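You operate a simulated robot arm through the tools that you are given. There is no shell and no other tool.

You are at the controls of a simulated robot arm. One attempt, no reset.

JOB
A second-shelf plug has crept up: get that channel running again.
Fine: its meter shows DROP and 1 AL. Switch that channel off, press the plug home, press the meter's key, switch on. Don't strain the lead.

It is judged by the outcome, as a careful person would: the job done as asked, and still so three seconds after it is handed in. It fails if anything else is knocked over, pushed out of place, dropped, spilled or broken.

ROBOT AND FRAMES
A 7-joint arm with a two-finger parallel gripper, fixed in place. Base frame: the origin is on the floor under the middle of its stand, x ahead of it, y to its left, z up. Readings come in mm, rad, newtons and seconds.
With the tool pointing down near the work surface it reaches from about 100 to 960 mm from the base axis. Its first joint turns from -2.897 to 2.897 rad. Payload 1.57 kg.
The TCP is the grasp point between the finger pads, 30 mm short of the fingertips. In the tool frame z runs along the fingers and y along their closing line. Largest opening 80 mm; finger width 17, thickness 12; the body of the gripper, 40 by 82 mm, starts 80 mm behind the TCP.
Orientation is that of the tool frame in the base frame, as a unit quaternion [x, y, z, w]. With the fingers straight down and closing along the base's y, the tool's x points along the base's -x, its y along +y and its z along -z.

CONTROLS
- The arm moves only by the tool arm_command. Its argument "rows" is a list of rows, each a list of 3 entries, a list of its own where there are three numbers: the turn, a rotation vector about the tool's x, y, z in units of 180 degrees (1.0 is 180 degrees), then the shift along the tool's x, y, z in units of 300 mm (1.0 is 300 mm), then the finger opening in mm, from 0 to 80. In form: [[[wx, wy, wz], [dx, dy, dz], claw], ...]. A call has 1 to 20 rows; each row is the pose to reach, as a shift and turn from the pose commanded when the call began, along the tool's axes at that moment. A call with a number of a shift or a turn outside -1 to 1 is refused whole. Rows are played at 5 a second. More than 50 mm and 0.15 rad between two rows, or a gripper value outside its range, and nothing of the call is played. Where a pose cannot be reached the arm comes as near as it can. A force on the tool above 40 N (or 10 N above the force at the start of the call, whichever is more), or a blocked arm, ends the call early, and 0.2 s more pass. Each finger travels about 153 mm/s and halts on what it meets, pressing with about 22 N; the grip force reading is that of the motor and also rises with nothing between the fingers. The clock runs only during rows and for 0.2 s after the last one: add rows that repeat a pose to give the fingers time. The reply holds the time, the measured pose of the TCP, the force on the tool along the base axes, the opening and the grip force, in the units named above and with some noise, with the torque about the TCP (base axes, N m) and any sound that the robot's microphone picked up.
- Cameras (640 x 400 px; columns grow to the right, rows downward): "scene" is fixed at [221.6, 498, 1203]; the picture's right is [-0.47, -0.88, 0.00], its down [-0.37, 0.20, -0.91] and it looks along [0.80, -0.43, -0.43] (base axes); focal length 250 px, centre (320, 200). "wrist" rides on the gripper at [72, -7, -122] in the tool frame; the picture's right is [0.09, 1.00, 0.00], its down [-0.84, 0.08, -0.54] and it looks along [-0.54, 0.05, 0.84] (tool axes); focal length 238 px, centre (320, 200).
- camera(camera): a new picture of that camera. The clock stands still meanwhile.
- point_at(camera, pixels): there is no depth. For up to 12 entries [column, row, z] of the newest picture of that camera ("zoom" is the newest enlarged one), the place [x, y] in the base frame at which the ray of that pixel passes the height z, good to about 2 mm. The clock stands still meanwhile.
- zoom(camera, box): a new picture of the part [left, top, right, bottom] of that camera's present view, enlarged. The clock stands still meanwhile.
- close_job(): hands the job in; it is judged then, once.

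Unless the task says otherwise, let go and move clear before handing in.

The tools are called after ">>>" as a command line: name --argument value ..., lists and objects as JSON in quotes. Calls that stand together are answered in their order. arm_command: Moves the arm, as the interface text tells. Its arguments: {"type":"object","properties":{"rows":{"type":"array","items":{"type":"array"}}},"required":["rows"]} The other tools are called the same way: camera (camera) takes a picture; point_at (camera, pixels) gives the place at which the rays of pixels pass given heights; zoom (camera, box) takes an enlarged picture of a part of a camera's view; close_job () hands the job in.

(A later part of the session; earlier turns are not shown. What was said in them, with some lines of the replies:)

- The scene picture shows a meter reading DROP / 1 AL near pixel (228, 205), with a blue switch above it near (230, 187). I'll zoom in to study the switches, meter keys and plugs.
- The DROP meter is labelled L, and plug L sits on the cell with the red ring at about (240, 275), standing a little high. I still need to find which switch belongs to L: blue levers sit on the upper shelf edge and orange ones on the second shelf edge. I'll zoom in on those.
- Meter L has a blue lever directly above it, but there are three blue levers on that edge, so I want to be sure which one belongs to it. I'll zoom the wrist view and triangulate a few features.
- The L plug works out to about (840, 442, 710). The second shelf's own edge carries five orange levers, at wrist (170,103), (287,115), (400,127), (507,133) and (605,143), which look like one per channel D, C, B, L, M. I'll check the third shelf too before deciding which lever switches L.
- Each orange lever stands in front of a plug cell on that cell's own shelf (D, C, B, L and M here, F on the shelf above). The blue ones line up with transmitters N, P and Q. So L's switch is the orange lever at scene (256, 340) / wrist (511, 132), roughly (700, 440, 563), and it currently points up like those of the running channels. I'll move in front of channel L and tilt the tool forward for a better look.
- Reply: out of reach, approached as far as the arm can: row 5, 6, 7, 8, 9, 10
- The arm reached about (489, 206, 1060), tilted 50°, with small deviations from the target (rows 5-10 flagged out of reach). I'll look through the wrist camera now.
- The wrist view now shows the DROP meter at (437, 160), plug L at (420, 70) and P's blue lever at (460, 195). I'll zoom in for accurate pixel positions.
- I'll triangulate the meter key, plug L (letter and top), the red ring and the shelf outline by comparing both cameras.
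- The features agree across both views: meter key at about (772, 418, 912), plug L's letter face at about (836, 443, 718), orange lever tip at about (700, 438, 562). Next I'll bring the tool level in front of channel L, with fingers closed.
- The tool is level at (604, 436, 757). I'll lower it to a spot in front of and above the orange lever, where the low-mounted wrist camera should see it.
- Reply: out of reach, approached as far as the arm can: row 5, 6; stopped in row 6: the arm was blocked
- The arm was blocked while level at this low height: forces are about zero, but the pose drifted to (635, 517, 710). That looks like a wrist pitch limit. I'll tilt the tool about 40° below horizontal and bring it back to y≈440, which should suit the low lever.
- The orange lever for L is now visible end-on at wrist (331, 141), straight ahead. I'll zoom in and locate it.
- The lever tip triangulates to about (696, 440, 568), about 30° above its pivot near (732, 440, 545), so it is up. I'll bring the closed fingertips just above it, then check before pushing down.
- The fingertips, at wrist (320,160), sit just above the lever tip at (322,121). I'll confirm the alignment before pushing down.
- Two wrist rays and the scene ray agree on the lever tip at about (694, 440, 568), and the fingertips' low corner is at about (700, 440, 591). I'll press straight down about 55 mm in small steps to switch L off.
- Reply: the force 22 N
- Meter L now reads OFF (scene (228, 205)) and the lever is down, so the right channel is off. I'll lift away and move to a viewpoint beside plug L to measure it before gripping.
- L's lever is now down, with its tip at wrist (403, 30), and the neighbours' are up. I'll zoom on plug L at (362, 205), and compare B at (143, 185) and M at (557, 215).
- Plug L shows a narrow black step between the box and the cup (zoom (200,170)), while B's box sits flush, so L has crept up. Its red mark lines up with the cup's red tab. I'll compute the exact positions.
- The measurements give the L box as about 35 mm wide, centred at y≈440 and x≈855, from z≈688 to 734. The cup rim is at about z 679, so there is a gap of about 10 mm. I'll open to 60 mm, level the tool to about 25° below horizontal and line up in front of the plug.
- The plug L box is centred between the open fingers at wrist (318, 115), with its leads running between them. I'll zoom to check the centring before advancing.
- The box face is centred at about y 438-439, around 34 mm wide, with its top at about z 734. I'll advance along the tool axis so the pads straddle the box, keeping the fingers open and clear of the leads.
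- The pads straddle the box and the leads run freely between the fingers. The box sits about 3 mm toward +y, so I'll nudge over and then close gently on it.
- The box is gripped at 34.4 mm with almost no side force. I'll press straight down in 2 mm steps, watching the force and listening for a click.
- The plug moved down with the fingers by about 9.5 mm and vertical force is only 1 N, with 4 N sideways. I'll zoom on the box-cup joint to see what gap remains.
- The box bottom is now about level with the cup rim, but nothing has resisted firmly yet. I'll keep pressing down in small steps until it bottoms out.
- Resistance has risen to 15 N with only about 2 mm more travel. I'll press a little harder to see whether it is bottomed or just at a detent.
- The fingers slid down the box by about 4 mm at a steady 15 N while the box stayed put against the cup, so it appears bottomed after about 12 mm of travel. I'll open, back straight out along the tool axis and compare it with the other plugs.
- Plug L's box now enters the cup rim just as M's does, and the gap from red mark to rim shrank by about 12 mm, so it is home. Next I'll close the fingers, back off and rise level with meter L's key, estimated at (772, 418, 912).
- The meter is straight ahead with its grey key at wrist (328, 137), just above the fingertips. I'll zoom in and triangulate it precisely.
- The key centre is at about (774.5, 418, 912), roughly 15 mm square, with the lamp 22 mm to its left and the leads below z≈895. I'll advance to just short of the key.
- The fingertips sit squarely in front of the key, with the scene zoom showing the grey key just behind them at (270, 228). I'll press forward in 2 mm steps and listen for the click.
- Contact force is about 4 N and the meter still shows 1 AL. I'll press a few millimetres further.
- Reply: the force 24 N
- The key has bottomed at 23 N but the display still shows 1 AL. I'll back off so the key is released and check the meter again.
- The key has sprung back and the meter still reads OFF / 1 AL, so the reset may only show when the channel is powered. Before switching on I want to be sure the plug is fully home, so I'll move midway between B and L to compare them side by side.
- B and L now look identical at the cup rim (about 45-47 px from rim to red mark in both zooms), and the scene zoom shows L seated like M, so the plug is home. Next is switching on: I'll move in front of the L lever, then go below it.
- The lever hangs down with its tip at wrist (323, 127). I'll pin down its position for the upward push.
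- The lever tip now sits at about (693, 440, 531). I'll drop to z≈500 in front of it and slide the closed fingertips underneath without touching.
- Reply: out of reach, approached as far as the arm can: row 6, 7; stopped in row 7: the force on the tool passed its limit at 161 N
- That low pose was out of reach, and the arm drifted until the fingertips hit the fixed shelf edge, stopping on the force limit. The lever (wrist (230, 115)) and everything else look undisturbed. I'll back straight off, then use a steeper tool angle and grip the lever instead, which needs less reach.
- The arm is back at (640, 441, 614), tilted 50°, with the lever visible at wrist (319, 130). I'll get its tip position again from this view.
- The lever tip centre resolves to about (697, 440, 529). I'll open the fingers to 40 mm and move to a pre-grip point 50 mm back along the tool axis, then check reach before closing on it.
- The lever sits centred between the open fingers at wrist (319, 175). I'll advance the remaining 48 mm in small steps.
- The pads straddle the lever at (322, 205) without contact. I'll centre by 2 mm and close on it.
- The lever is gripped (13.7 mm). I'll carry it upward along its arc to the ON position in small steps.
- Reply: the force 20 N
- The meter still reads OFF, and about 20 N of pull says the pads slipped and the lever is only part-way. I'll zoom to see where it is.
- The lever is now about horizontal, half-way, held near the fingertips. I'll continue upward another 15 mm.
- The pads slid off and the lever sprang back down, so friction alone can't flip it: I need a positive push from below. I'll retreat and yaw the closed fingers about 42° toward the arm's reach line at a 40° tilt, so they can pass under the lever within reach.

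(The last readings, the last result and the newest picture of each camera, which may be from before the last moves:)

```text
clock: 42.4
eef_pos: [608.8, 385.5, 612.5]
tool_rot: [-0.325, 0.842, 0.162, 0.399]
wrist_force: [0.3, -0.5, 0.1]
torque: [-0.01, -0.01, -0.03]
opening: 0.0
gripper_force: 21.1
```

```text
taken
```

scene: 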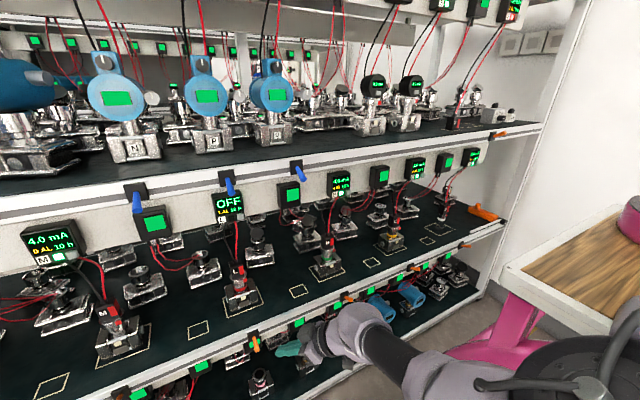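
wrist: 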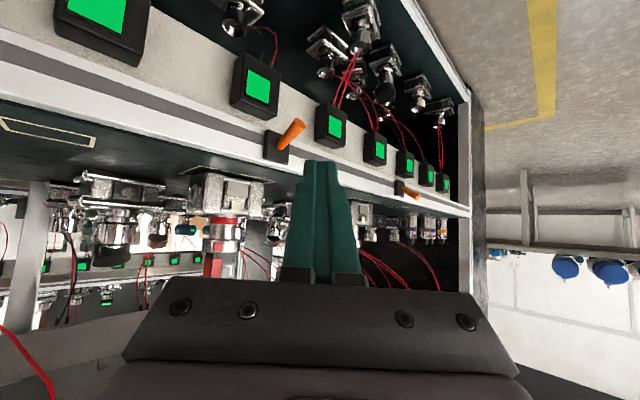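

The arm has settled into a different elbow posture and reads (609, 386, 612), slightly off target. I'll hold briefly to let it settle before going on.

>>> arm_command --rows '[[[0, 0, 0], [0, 0, 0], 0], [[0, 0, 0], [0, 0, 0], 0], [[0, 0, 0], [0, 0, 0], 0]]'

>>> camera --camera "scene"

>>> camera --camera "wrist"

```text
clock: 43.2
eef_pos: [610.6, 386.4, 613.4]
tool_rot: [-0.325, 0.842, 0.161, 0.399]
wrist_force: [-0.3, -0.2, -0.3]
torque: [0.0, 0.0, 0.01]
opening: 0.0
gripper_force: 21.5
```

```text
taken
```

scene: 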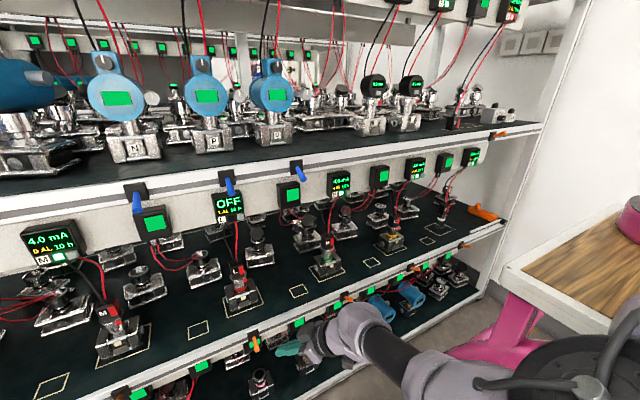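

```text
taken
```

wrist: 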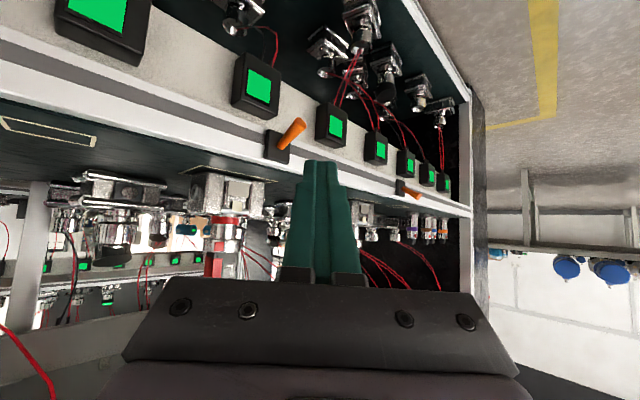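

The pose is steady at (611, 386, 613). From here I'll lower 60 mm in a short move, staying well in front of the lever, and check that the arm tracks properly.

>>> arm_command --rows '[[[0, 0, 0], [0.052, -0.001, 0.042], 0], [[0, 0, 0], [0.103, -0.0016, 0.084], 0], [[0, 0, 0], [0.155, -0.0024, 0.126], 0], [[0, 0, 0], [0.155, -0.0024, 0.126], 0]]'

>>> camera --camera "scene"

```text
clock: 44.2
eef_pos: [616.8, 366.3, 541.7]
tool_rot: [-0.326, 0.846, 0.152, 0.395]
wrist_force: [0.2, 0.4, 0.3]
torque: [-0.01, 0.02, 0.03]
opening: 0.0
gripper_force: 21.5
```

```text
taken
```

scene: 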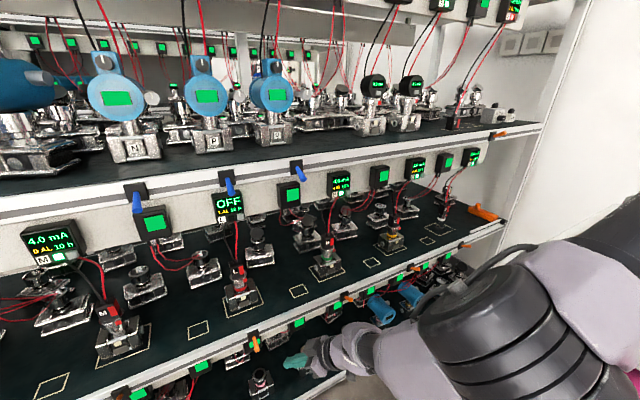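

Tracking is good now at (617, 366, 542). I'll lower to z≈503, still about 100 mm back from the lever.

>>> arm_command --rows '[[[0, 0, 0], [0.048, 0, 0.041], 0], [[0, 0, 0], [0.097, 0, 0.082], 0], [[0, 0, 0], [0.097, 0, 0.082], 0]]'

>>> camera --camera "wrist"

>>> zoom --camera "scene" --box '[216, 310, 344, 390]'

```text
clock: 45.2
eef_pos: [614.0, 395.3, 520.8]
tool_rot: [-0.327, 0.839, 0.168, 0.401]
wrist_force: [0.4, 0.3, 0.3]
torque: [-0.02, -0.02, -0.01]
opening: 0.2
gripper_force: 21.8
stopped in row 3: the arm was blocked; the commanded pose is now the measured one
```

```text
taken
```

wrist: 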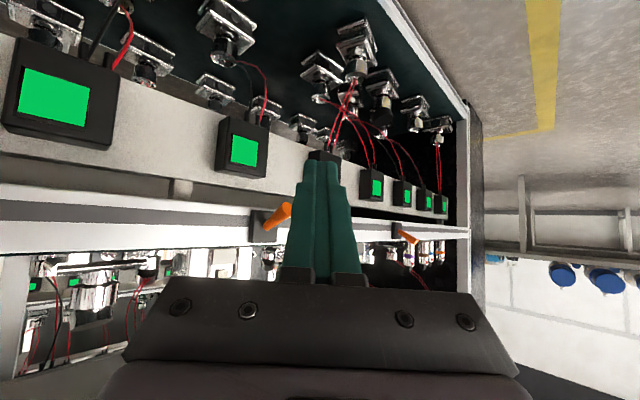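

```text
5.00 times, centred on (280, 350) of scene
```

zoom: 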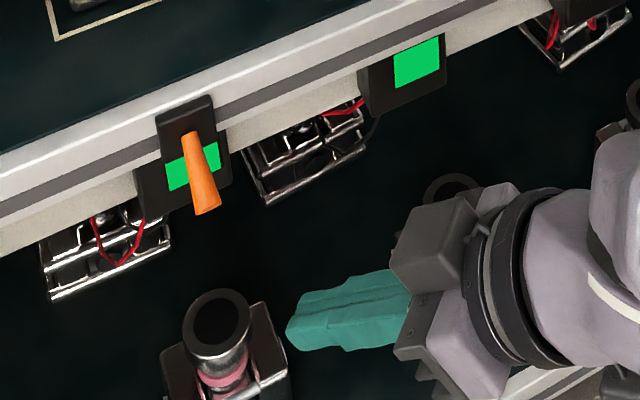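

The arm was blocked again in this close-in, low posture, at a wrist pitch limit. A steeper, more sideways approach further out should be reachable, so I'll rise and re-orient to 65° yaw and 50° down. That puts the fingertips beside the lever, about 40 mm to its right, still above it.

>>> arm_command --rows '[[[0, 0, 0], [-0.09, -0.01, -0.07], 0], [[-0.0083, 0.0065, -0.009], [-0.185, -0.021, -0.143], 0], [[-0.025, 0.0194, -0.0269], [-0.22, -0.07, -0.11], 0], [[-0.0416, 0.0324, -0.0448], [-0.25, -0.11, -0.085], 0], [[-0.0624, 0.0485, -0.0672], [-0.28, -0.15, -0.06], 0], [[-0.0832, 0.0647, -0.0896], [-0.31, -0.192, -0.039], 0], [[-0.0832, 0.0647, -0.0896], [-0.31, -0.192, -0.039], 0]]'

>>> camera --camera "wrist"

>>> camera --camera "scene"

```text
clock: 46.8
eef_pos: [690.1, 380.9, 596.8]
tool_rot: [-0.506, 0.793, 0.182, 0.285]
wrist_force: [0.2, -0.8, -0.6]
torque: [-0.01, -0.01, -0.01]
opening: 0.0
gripper_force: 21.4
```

```text
taken
```

wrist: 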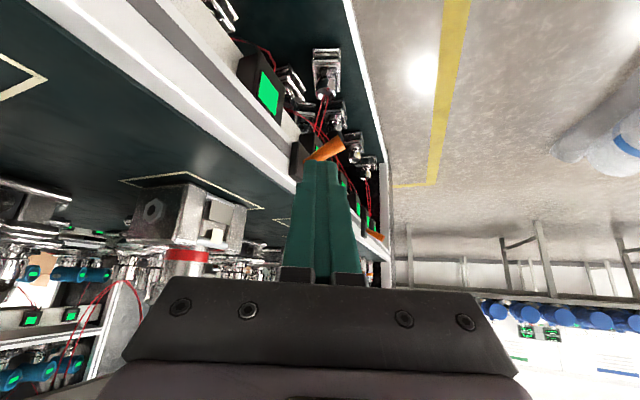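

```text
taken
```

scene: 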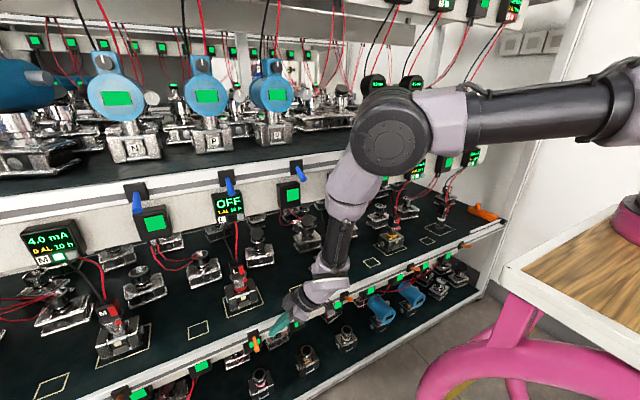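

The pose is exactly on target at (690, 381, 597), with the lever seen side-on at wrist (325, 150). I'll go down beside it in two stages, checking reach each time.

>>> arm_command --rows '[[[0, 0, 0], [0.042, -0.008, 0.065], 0], [[0, 0, 0], [0.083, -0.017, 0.13], 0], [[0, 0, 0], [0.083, -0.017, 0.13], 0]]'

>>> camera --camera "wrist"

```text
clock: 47.6
eef_pos: [699.0, 384.4, 550.9]
tool_rot: [-0.506, 0.793, 0.182, 0.286]
wrist_force: [-0.5, -0.3, 0.1]
torque: [-0.03, 0.0, 0.02]
opening: 0.0
gripper_force: 21.0
```

```text
taken
```

wrist: 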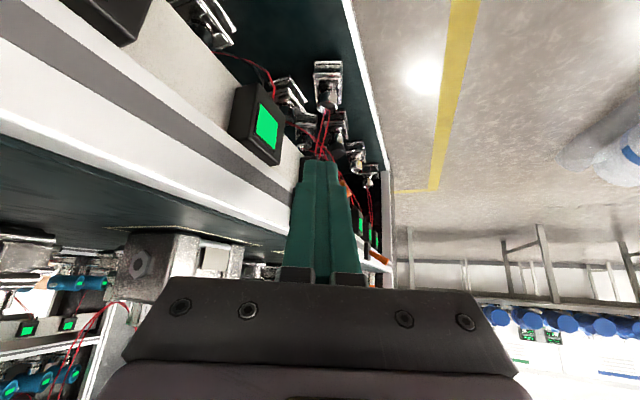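

Tracking is exact. I'll lower the remaining 46 mm.

>>> arm_command --rows '[[[0, 0, 0], [0.033, 0, 0.039], 0], [[0, 0, 0], [0.065, 0, 0.079], 0], [[0, 0, 0], [0.0976, 0, 0.118], 0], [[0, 0, 0], [0.0976, 0, 0.118], 0]]'

>>> zoom --camera "scene" --box '[216, 310, 344, 390]'

>>> camera --camera "wrist"

```text
clock: 48.6
eef_pos: [696.3, 382.6, 505.0]
tool_rot: [-0.506, 0.794, 0.182, 0.286]
wrist_force: [0.3, 0.5, -0.1]
torque: [-0.04, 0.0, 0.0]
opening: 0.0
gripper_force: 21.5
```

```text
5.00 times, centred on (280, 350) of scene
```

zoom: 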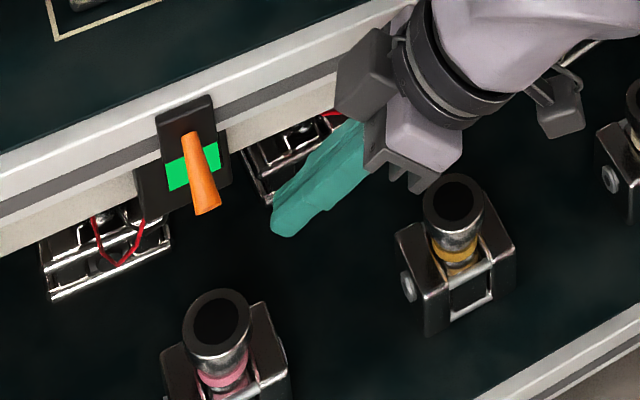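

```text
taken
```

wrist: 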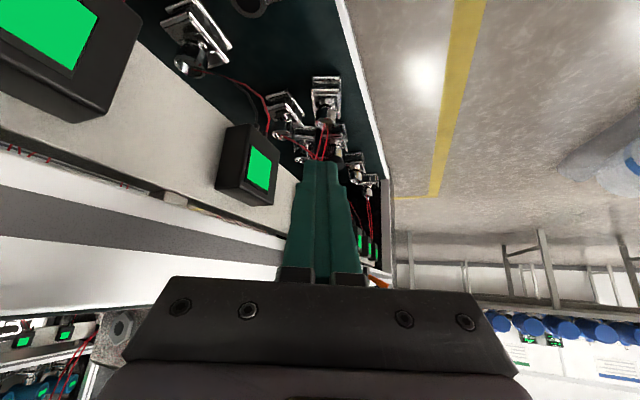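

The fingertips are beside and below the lever at (696, 383, 505). I'll slide toward +y so the closed fingers pass underneath it.

>>> arm_command --rows '[[[0, 0, 0], [-0.025, 0.013, 0.0204], 0], [[0, 0, 0], [-0.05, 0.026, 0.041], 0], [[0, 0, 0], [-0.074, 0.039, 0.061], 0], [[0, 0, 0], [-0.099, 0.052, 0.0815], 0], [[0, 0, 0], [-0.099, 0.052, 0.0815], 0]]'

>>> zoom --camera "scene" --box '[216, 310, 344, 390]'

>>> camera --camera "wrist"

```text
clock: 49.8
eef_pos: [699.1, 423.6, 502.1]
tool_rot: [-0.505, 0.794, 0.182, 0.286]
wrist_force: [0.2, -0.3, 0.0]
torque: [-0.01, -0.03, -0.02]
opening: 0.1
gripper_force: 21.1
```

```text
5.00 times, centred on (280, 350) of scene
```

zoom: 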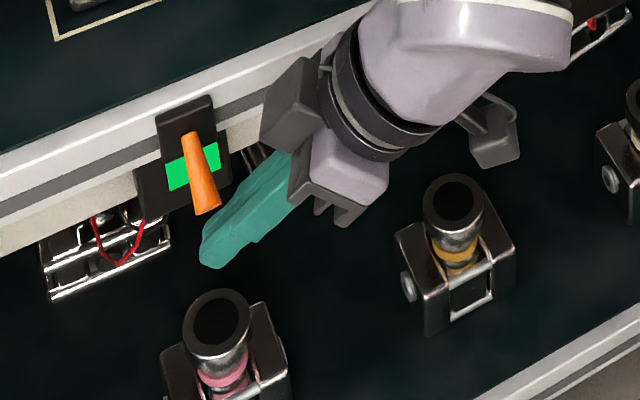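

```text
taken
```

wrist: 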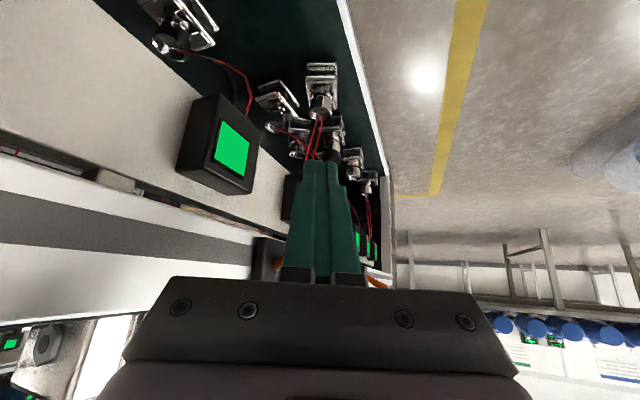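

The fingers are now under the lever tip (scene zoom (205, 215)) with no contact force. I'll lift along the lever's arc, following its outward swing, and check part-way.

>>> arm_command --rows '[[[0, 0, 0], [-0.017, 0, -0.0205], 0], [[0, 0, 0], [-0.034, 0, -0.041], 0], [[0, 0, 0], [-0.0444, 0.0121, -0.0626], 0], [[0, 0, 0], [-0.055, 0.0242, -0.0841], 0], [[0, 0, 0], [-0.055, 0.0242, -0.0841], 0]]'

>>> zoom --camera "scene" --box '[216, 310, 344, 390]'

```text
clock: 51.0
eef_pos: [690.9, 424.7, 532.6]
tool_rot: [-0.505, 0.794, 0.182, 0.286]
wrist_force: [-1.8, -4.4, 0.2]
torque: [0.01, -0.03, -0.01]
opening: 0.2
gripper_force: 21.6
```

```text
5.00 times, centred on (280, 350) of scene
```

zoom: 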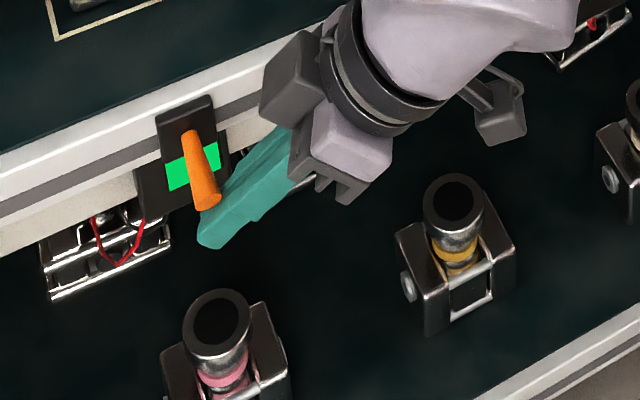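

Contact is made and the lever has begun to rise, with light force so far. I'll keep lifting.

>>> arm_command --rows '[[[0, 0, 0], [-0.0074, 0.003, -0.0112], 0], [[0, 0, 0], [-0.0148, 0.006, -0.0223], 0], [[0, 0, 0], [-0.0228, 0.0075, -0.033], 0], [[0, 0, 0], [-0.0307, 0.009, -0.0437], 0], [[0, 0, 0], [-0.0307, 0.009, -0.0437], 0]]'

>>> zoom --camera "scene" --box '[216, 310, 344, 390]'

>>> zoom --camera "scene" --box '[200, 180, 264, 220]'

```text
clock: 52.2
eef_pos: [687.5, 423.0, 547.9]
tool_rot: [-0.506, 0.793, 0.182, 0.286]
wrist_force: [-1.4, 0.1, 0.1]
torque: [-0.03, 0.06, 0.01]
opening: 0.2
gripper_force: 21.0
```

```text
5.00 times, centred on (280, 350) of scene
```

zoom: 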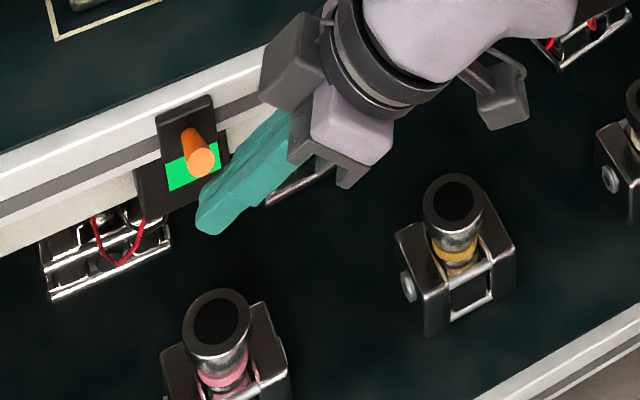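

```text
10.00 times, centred on (232, 200) of scene
```

zoom: 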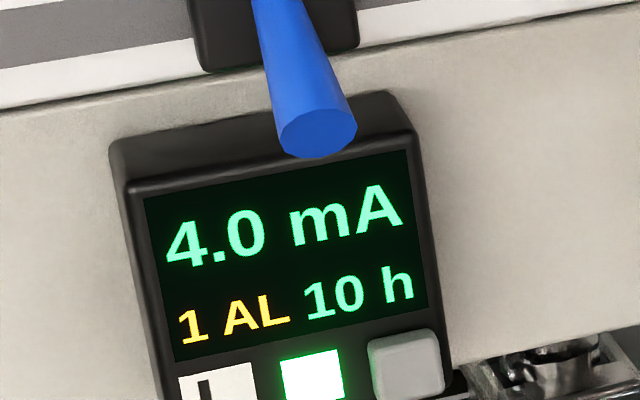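

The lever has snapped up and meter L reads 4.0 mA / 1 AL with a green lamp, so the channel is running. I'll pull the fingers out backward from under the lever, then rise clear.

>>> arm_command --rows '[[[0, 0, 0], [0.045, 0.047, -0.037], 0], [[0, 0, 0], [0.09, 0.093, -0.074], 0], [[0, 0, 0], [0.05, 0.1, -0.147], 0], [[0, 0, 0], [0.007, 0.105, -0.22], 0], [[0, 0, 0], [-0.035, 0.109, -0.295], 0], [[0, 0, 0], [-0.035, 0.109, -0.295], 0]]'

>>> camera --camera "scene"

>>> camera --camera "wrist"

```text
clock: 53.6
eef_pos: [637.9, 394.1, 622.1]
tool_rot: [-0.506, 0.794, 0.182, 0.285]
wrist_force: [-0.1, -0.2, 0.7]
torque: [0.0, 0.0, 0.01]
opening: 0.0
gripper_force: 20.9
```

```text
taken
```

scene: 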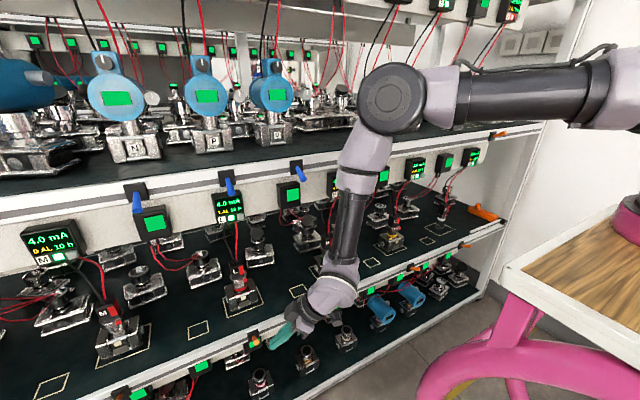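

```text
taken
```

wrist: 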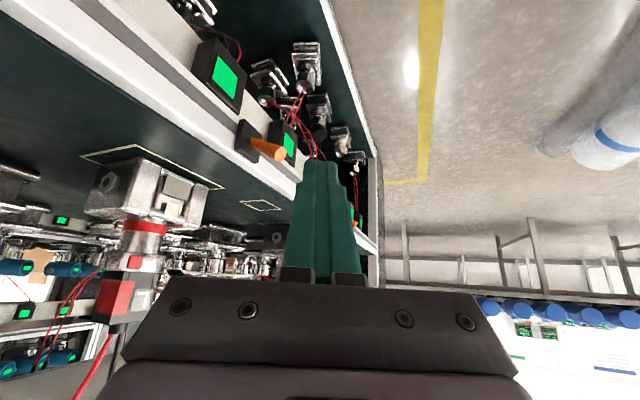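

Everything is clear now. I'll raise the arm further away so I can check all the meters and levers before handing in.

>>> arm_command --rows '[[[0, 0, 0], [-0.0156, 0.0076, -0.117], 0], [[0, 0, 0], [-0.0312, 0.0152, -0.2336], 0], [[0, 0, 0], [-0.0468, 0.0228, -0.35], 0], [[0, 0, 0], [-0.0624, 0.0304, -0.467], 0], [[0, 0, 0], [-0.078, 0.038, -0.584], 0], [[0, 0, 0], [-0.078, 0.038, -0.584], 0]]'

>>> camera --camera "scene"

>>> zoom --camera "scene" --box '[180, 150, 340, 250]'

>>> zoom --camera "scene" --box '[160, 250, 320, 350]'

>>> zoom --camera "scene" --box '[340, 130, 500, 230]'

>>> zoom --camera "scene" --box '[20, 150, 180, 250]'

```text
clock: 55.0
eef_pos: [587.2, 314.1, 772.6]
tool_rot: [-0.506, 0.794, 0.182, 0.285]
wrist_force: [-0.1, 0.0, 0.4]
torque: [0.03, 0.0, -0.01]
opening: 0.0
gripper_force: 21.3
```

```text
taken
```

scene: 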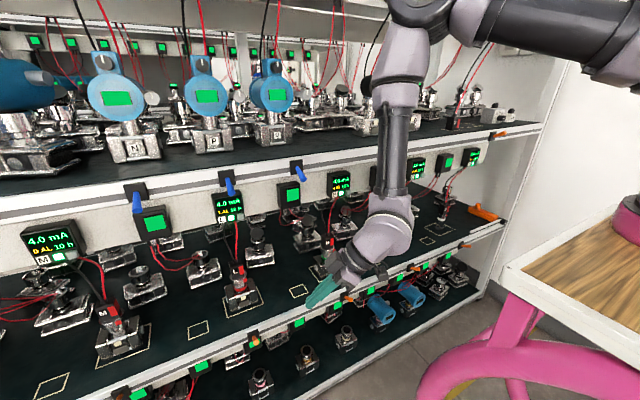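

```text
4.00 times, centred on (260, 200) of scene
```

zoom: 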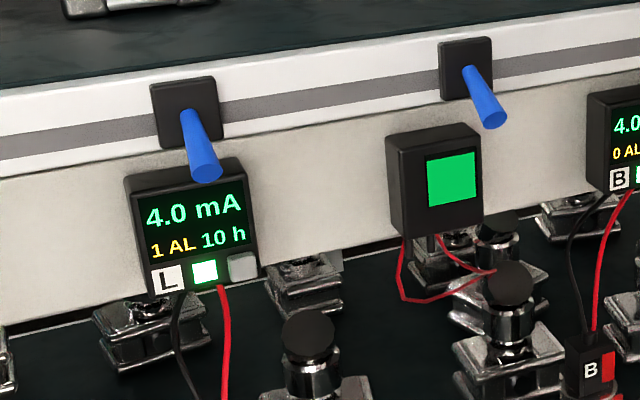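

```text
4.00 times, centred on (240, 300) of scene
```

zoom: 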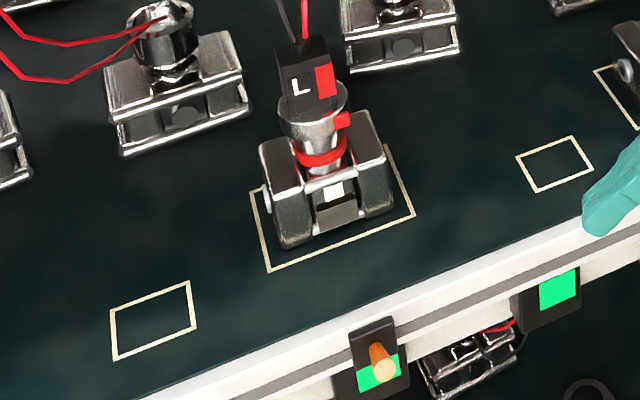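

```text
4.00 times, centred on (420, 180) of scene
```

zoom: 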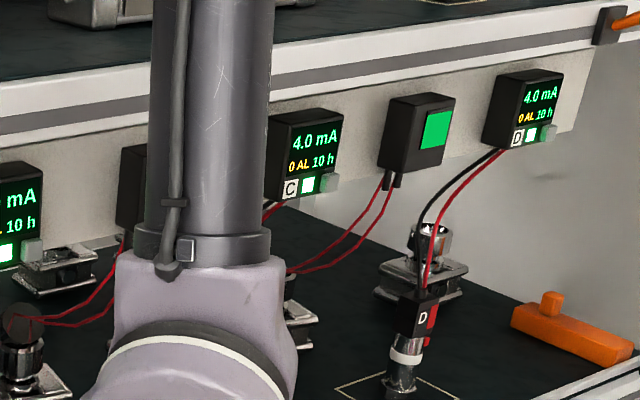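

```text
4.00 times, centred on (100, 200) of scene
```

zoom: 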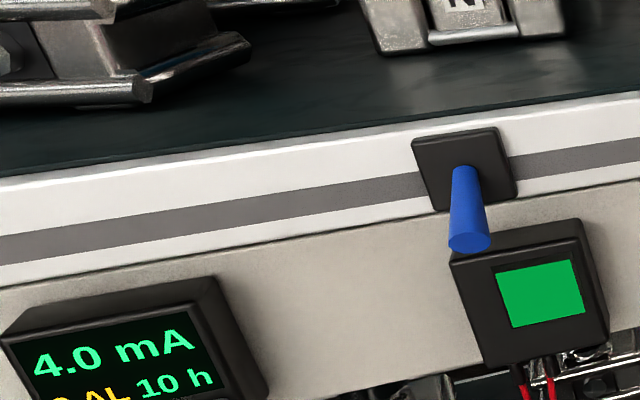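

Meter L reads 4.0 mA with a green lamp, its lever is up and its plug is seated inside its outline. B, C, D and M still read 4.0 mA / 0 AL, the blue levers haven't moved, and the arm is clear and holding nothing. I'm handing the job in.

>>> close_job

```text
The job is handed in.
```

Channel L on the second shelf is running again: its meter reads 4.0 mA with a green lamp, and it was still holding when I handed in.

- **Switching off:** I used the orange lever in front of L's cell. The blue lever above its meter belongs to transmitter P. The meter showed OFF before I touched the plug.
- **Plug:** I pressed it down about 12 mm until it stopped. It now sits level with plug B, and the lead was not pulled.
- **Meter key:** I pressed it to its stop with the channel off. The alarm count still shows 1 AL; only the DROP reading cleared.
- **Switching on:** the first try, gripping the lever, slipped off and it sprang back to OFF. Pushing it up from underneath worked.

**Shelf-edge knock:** while I was getting under the lever, the arm went out of reach and the fingertips hit the front edge of the second shelf hard (161 N peak). I saw no damage and nothing had moved.

The other second-shelf meters (B, C, D and M) still read 4.0 mA and 0 AL, and the blue levers are as they were.
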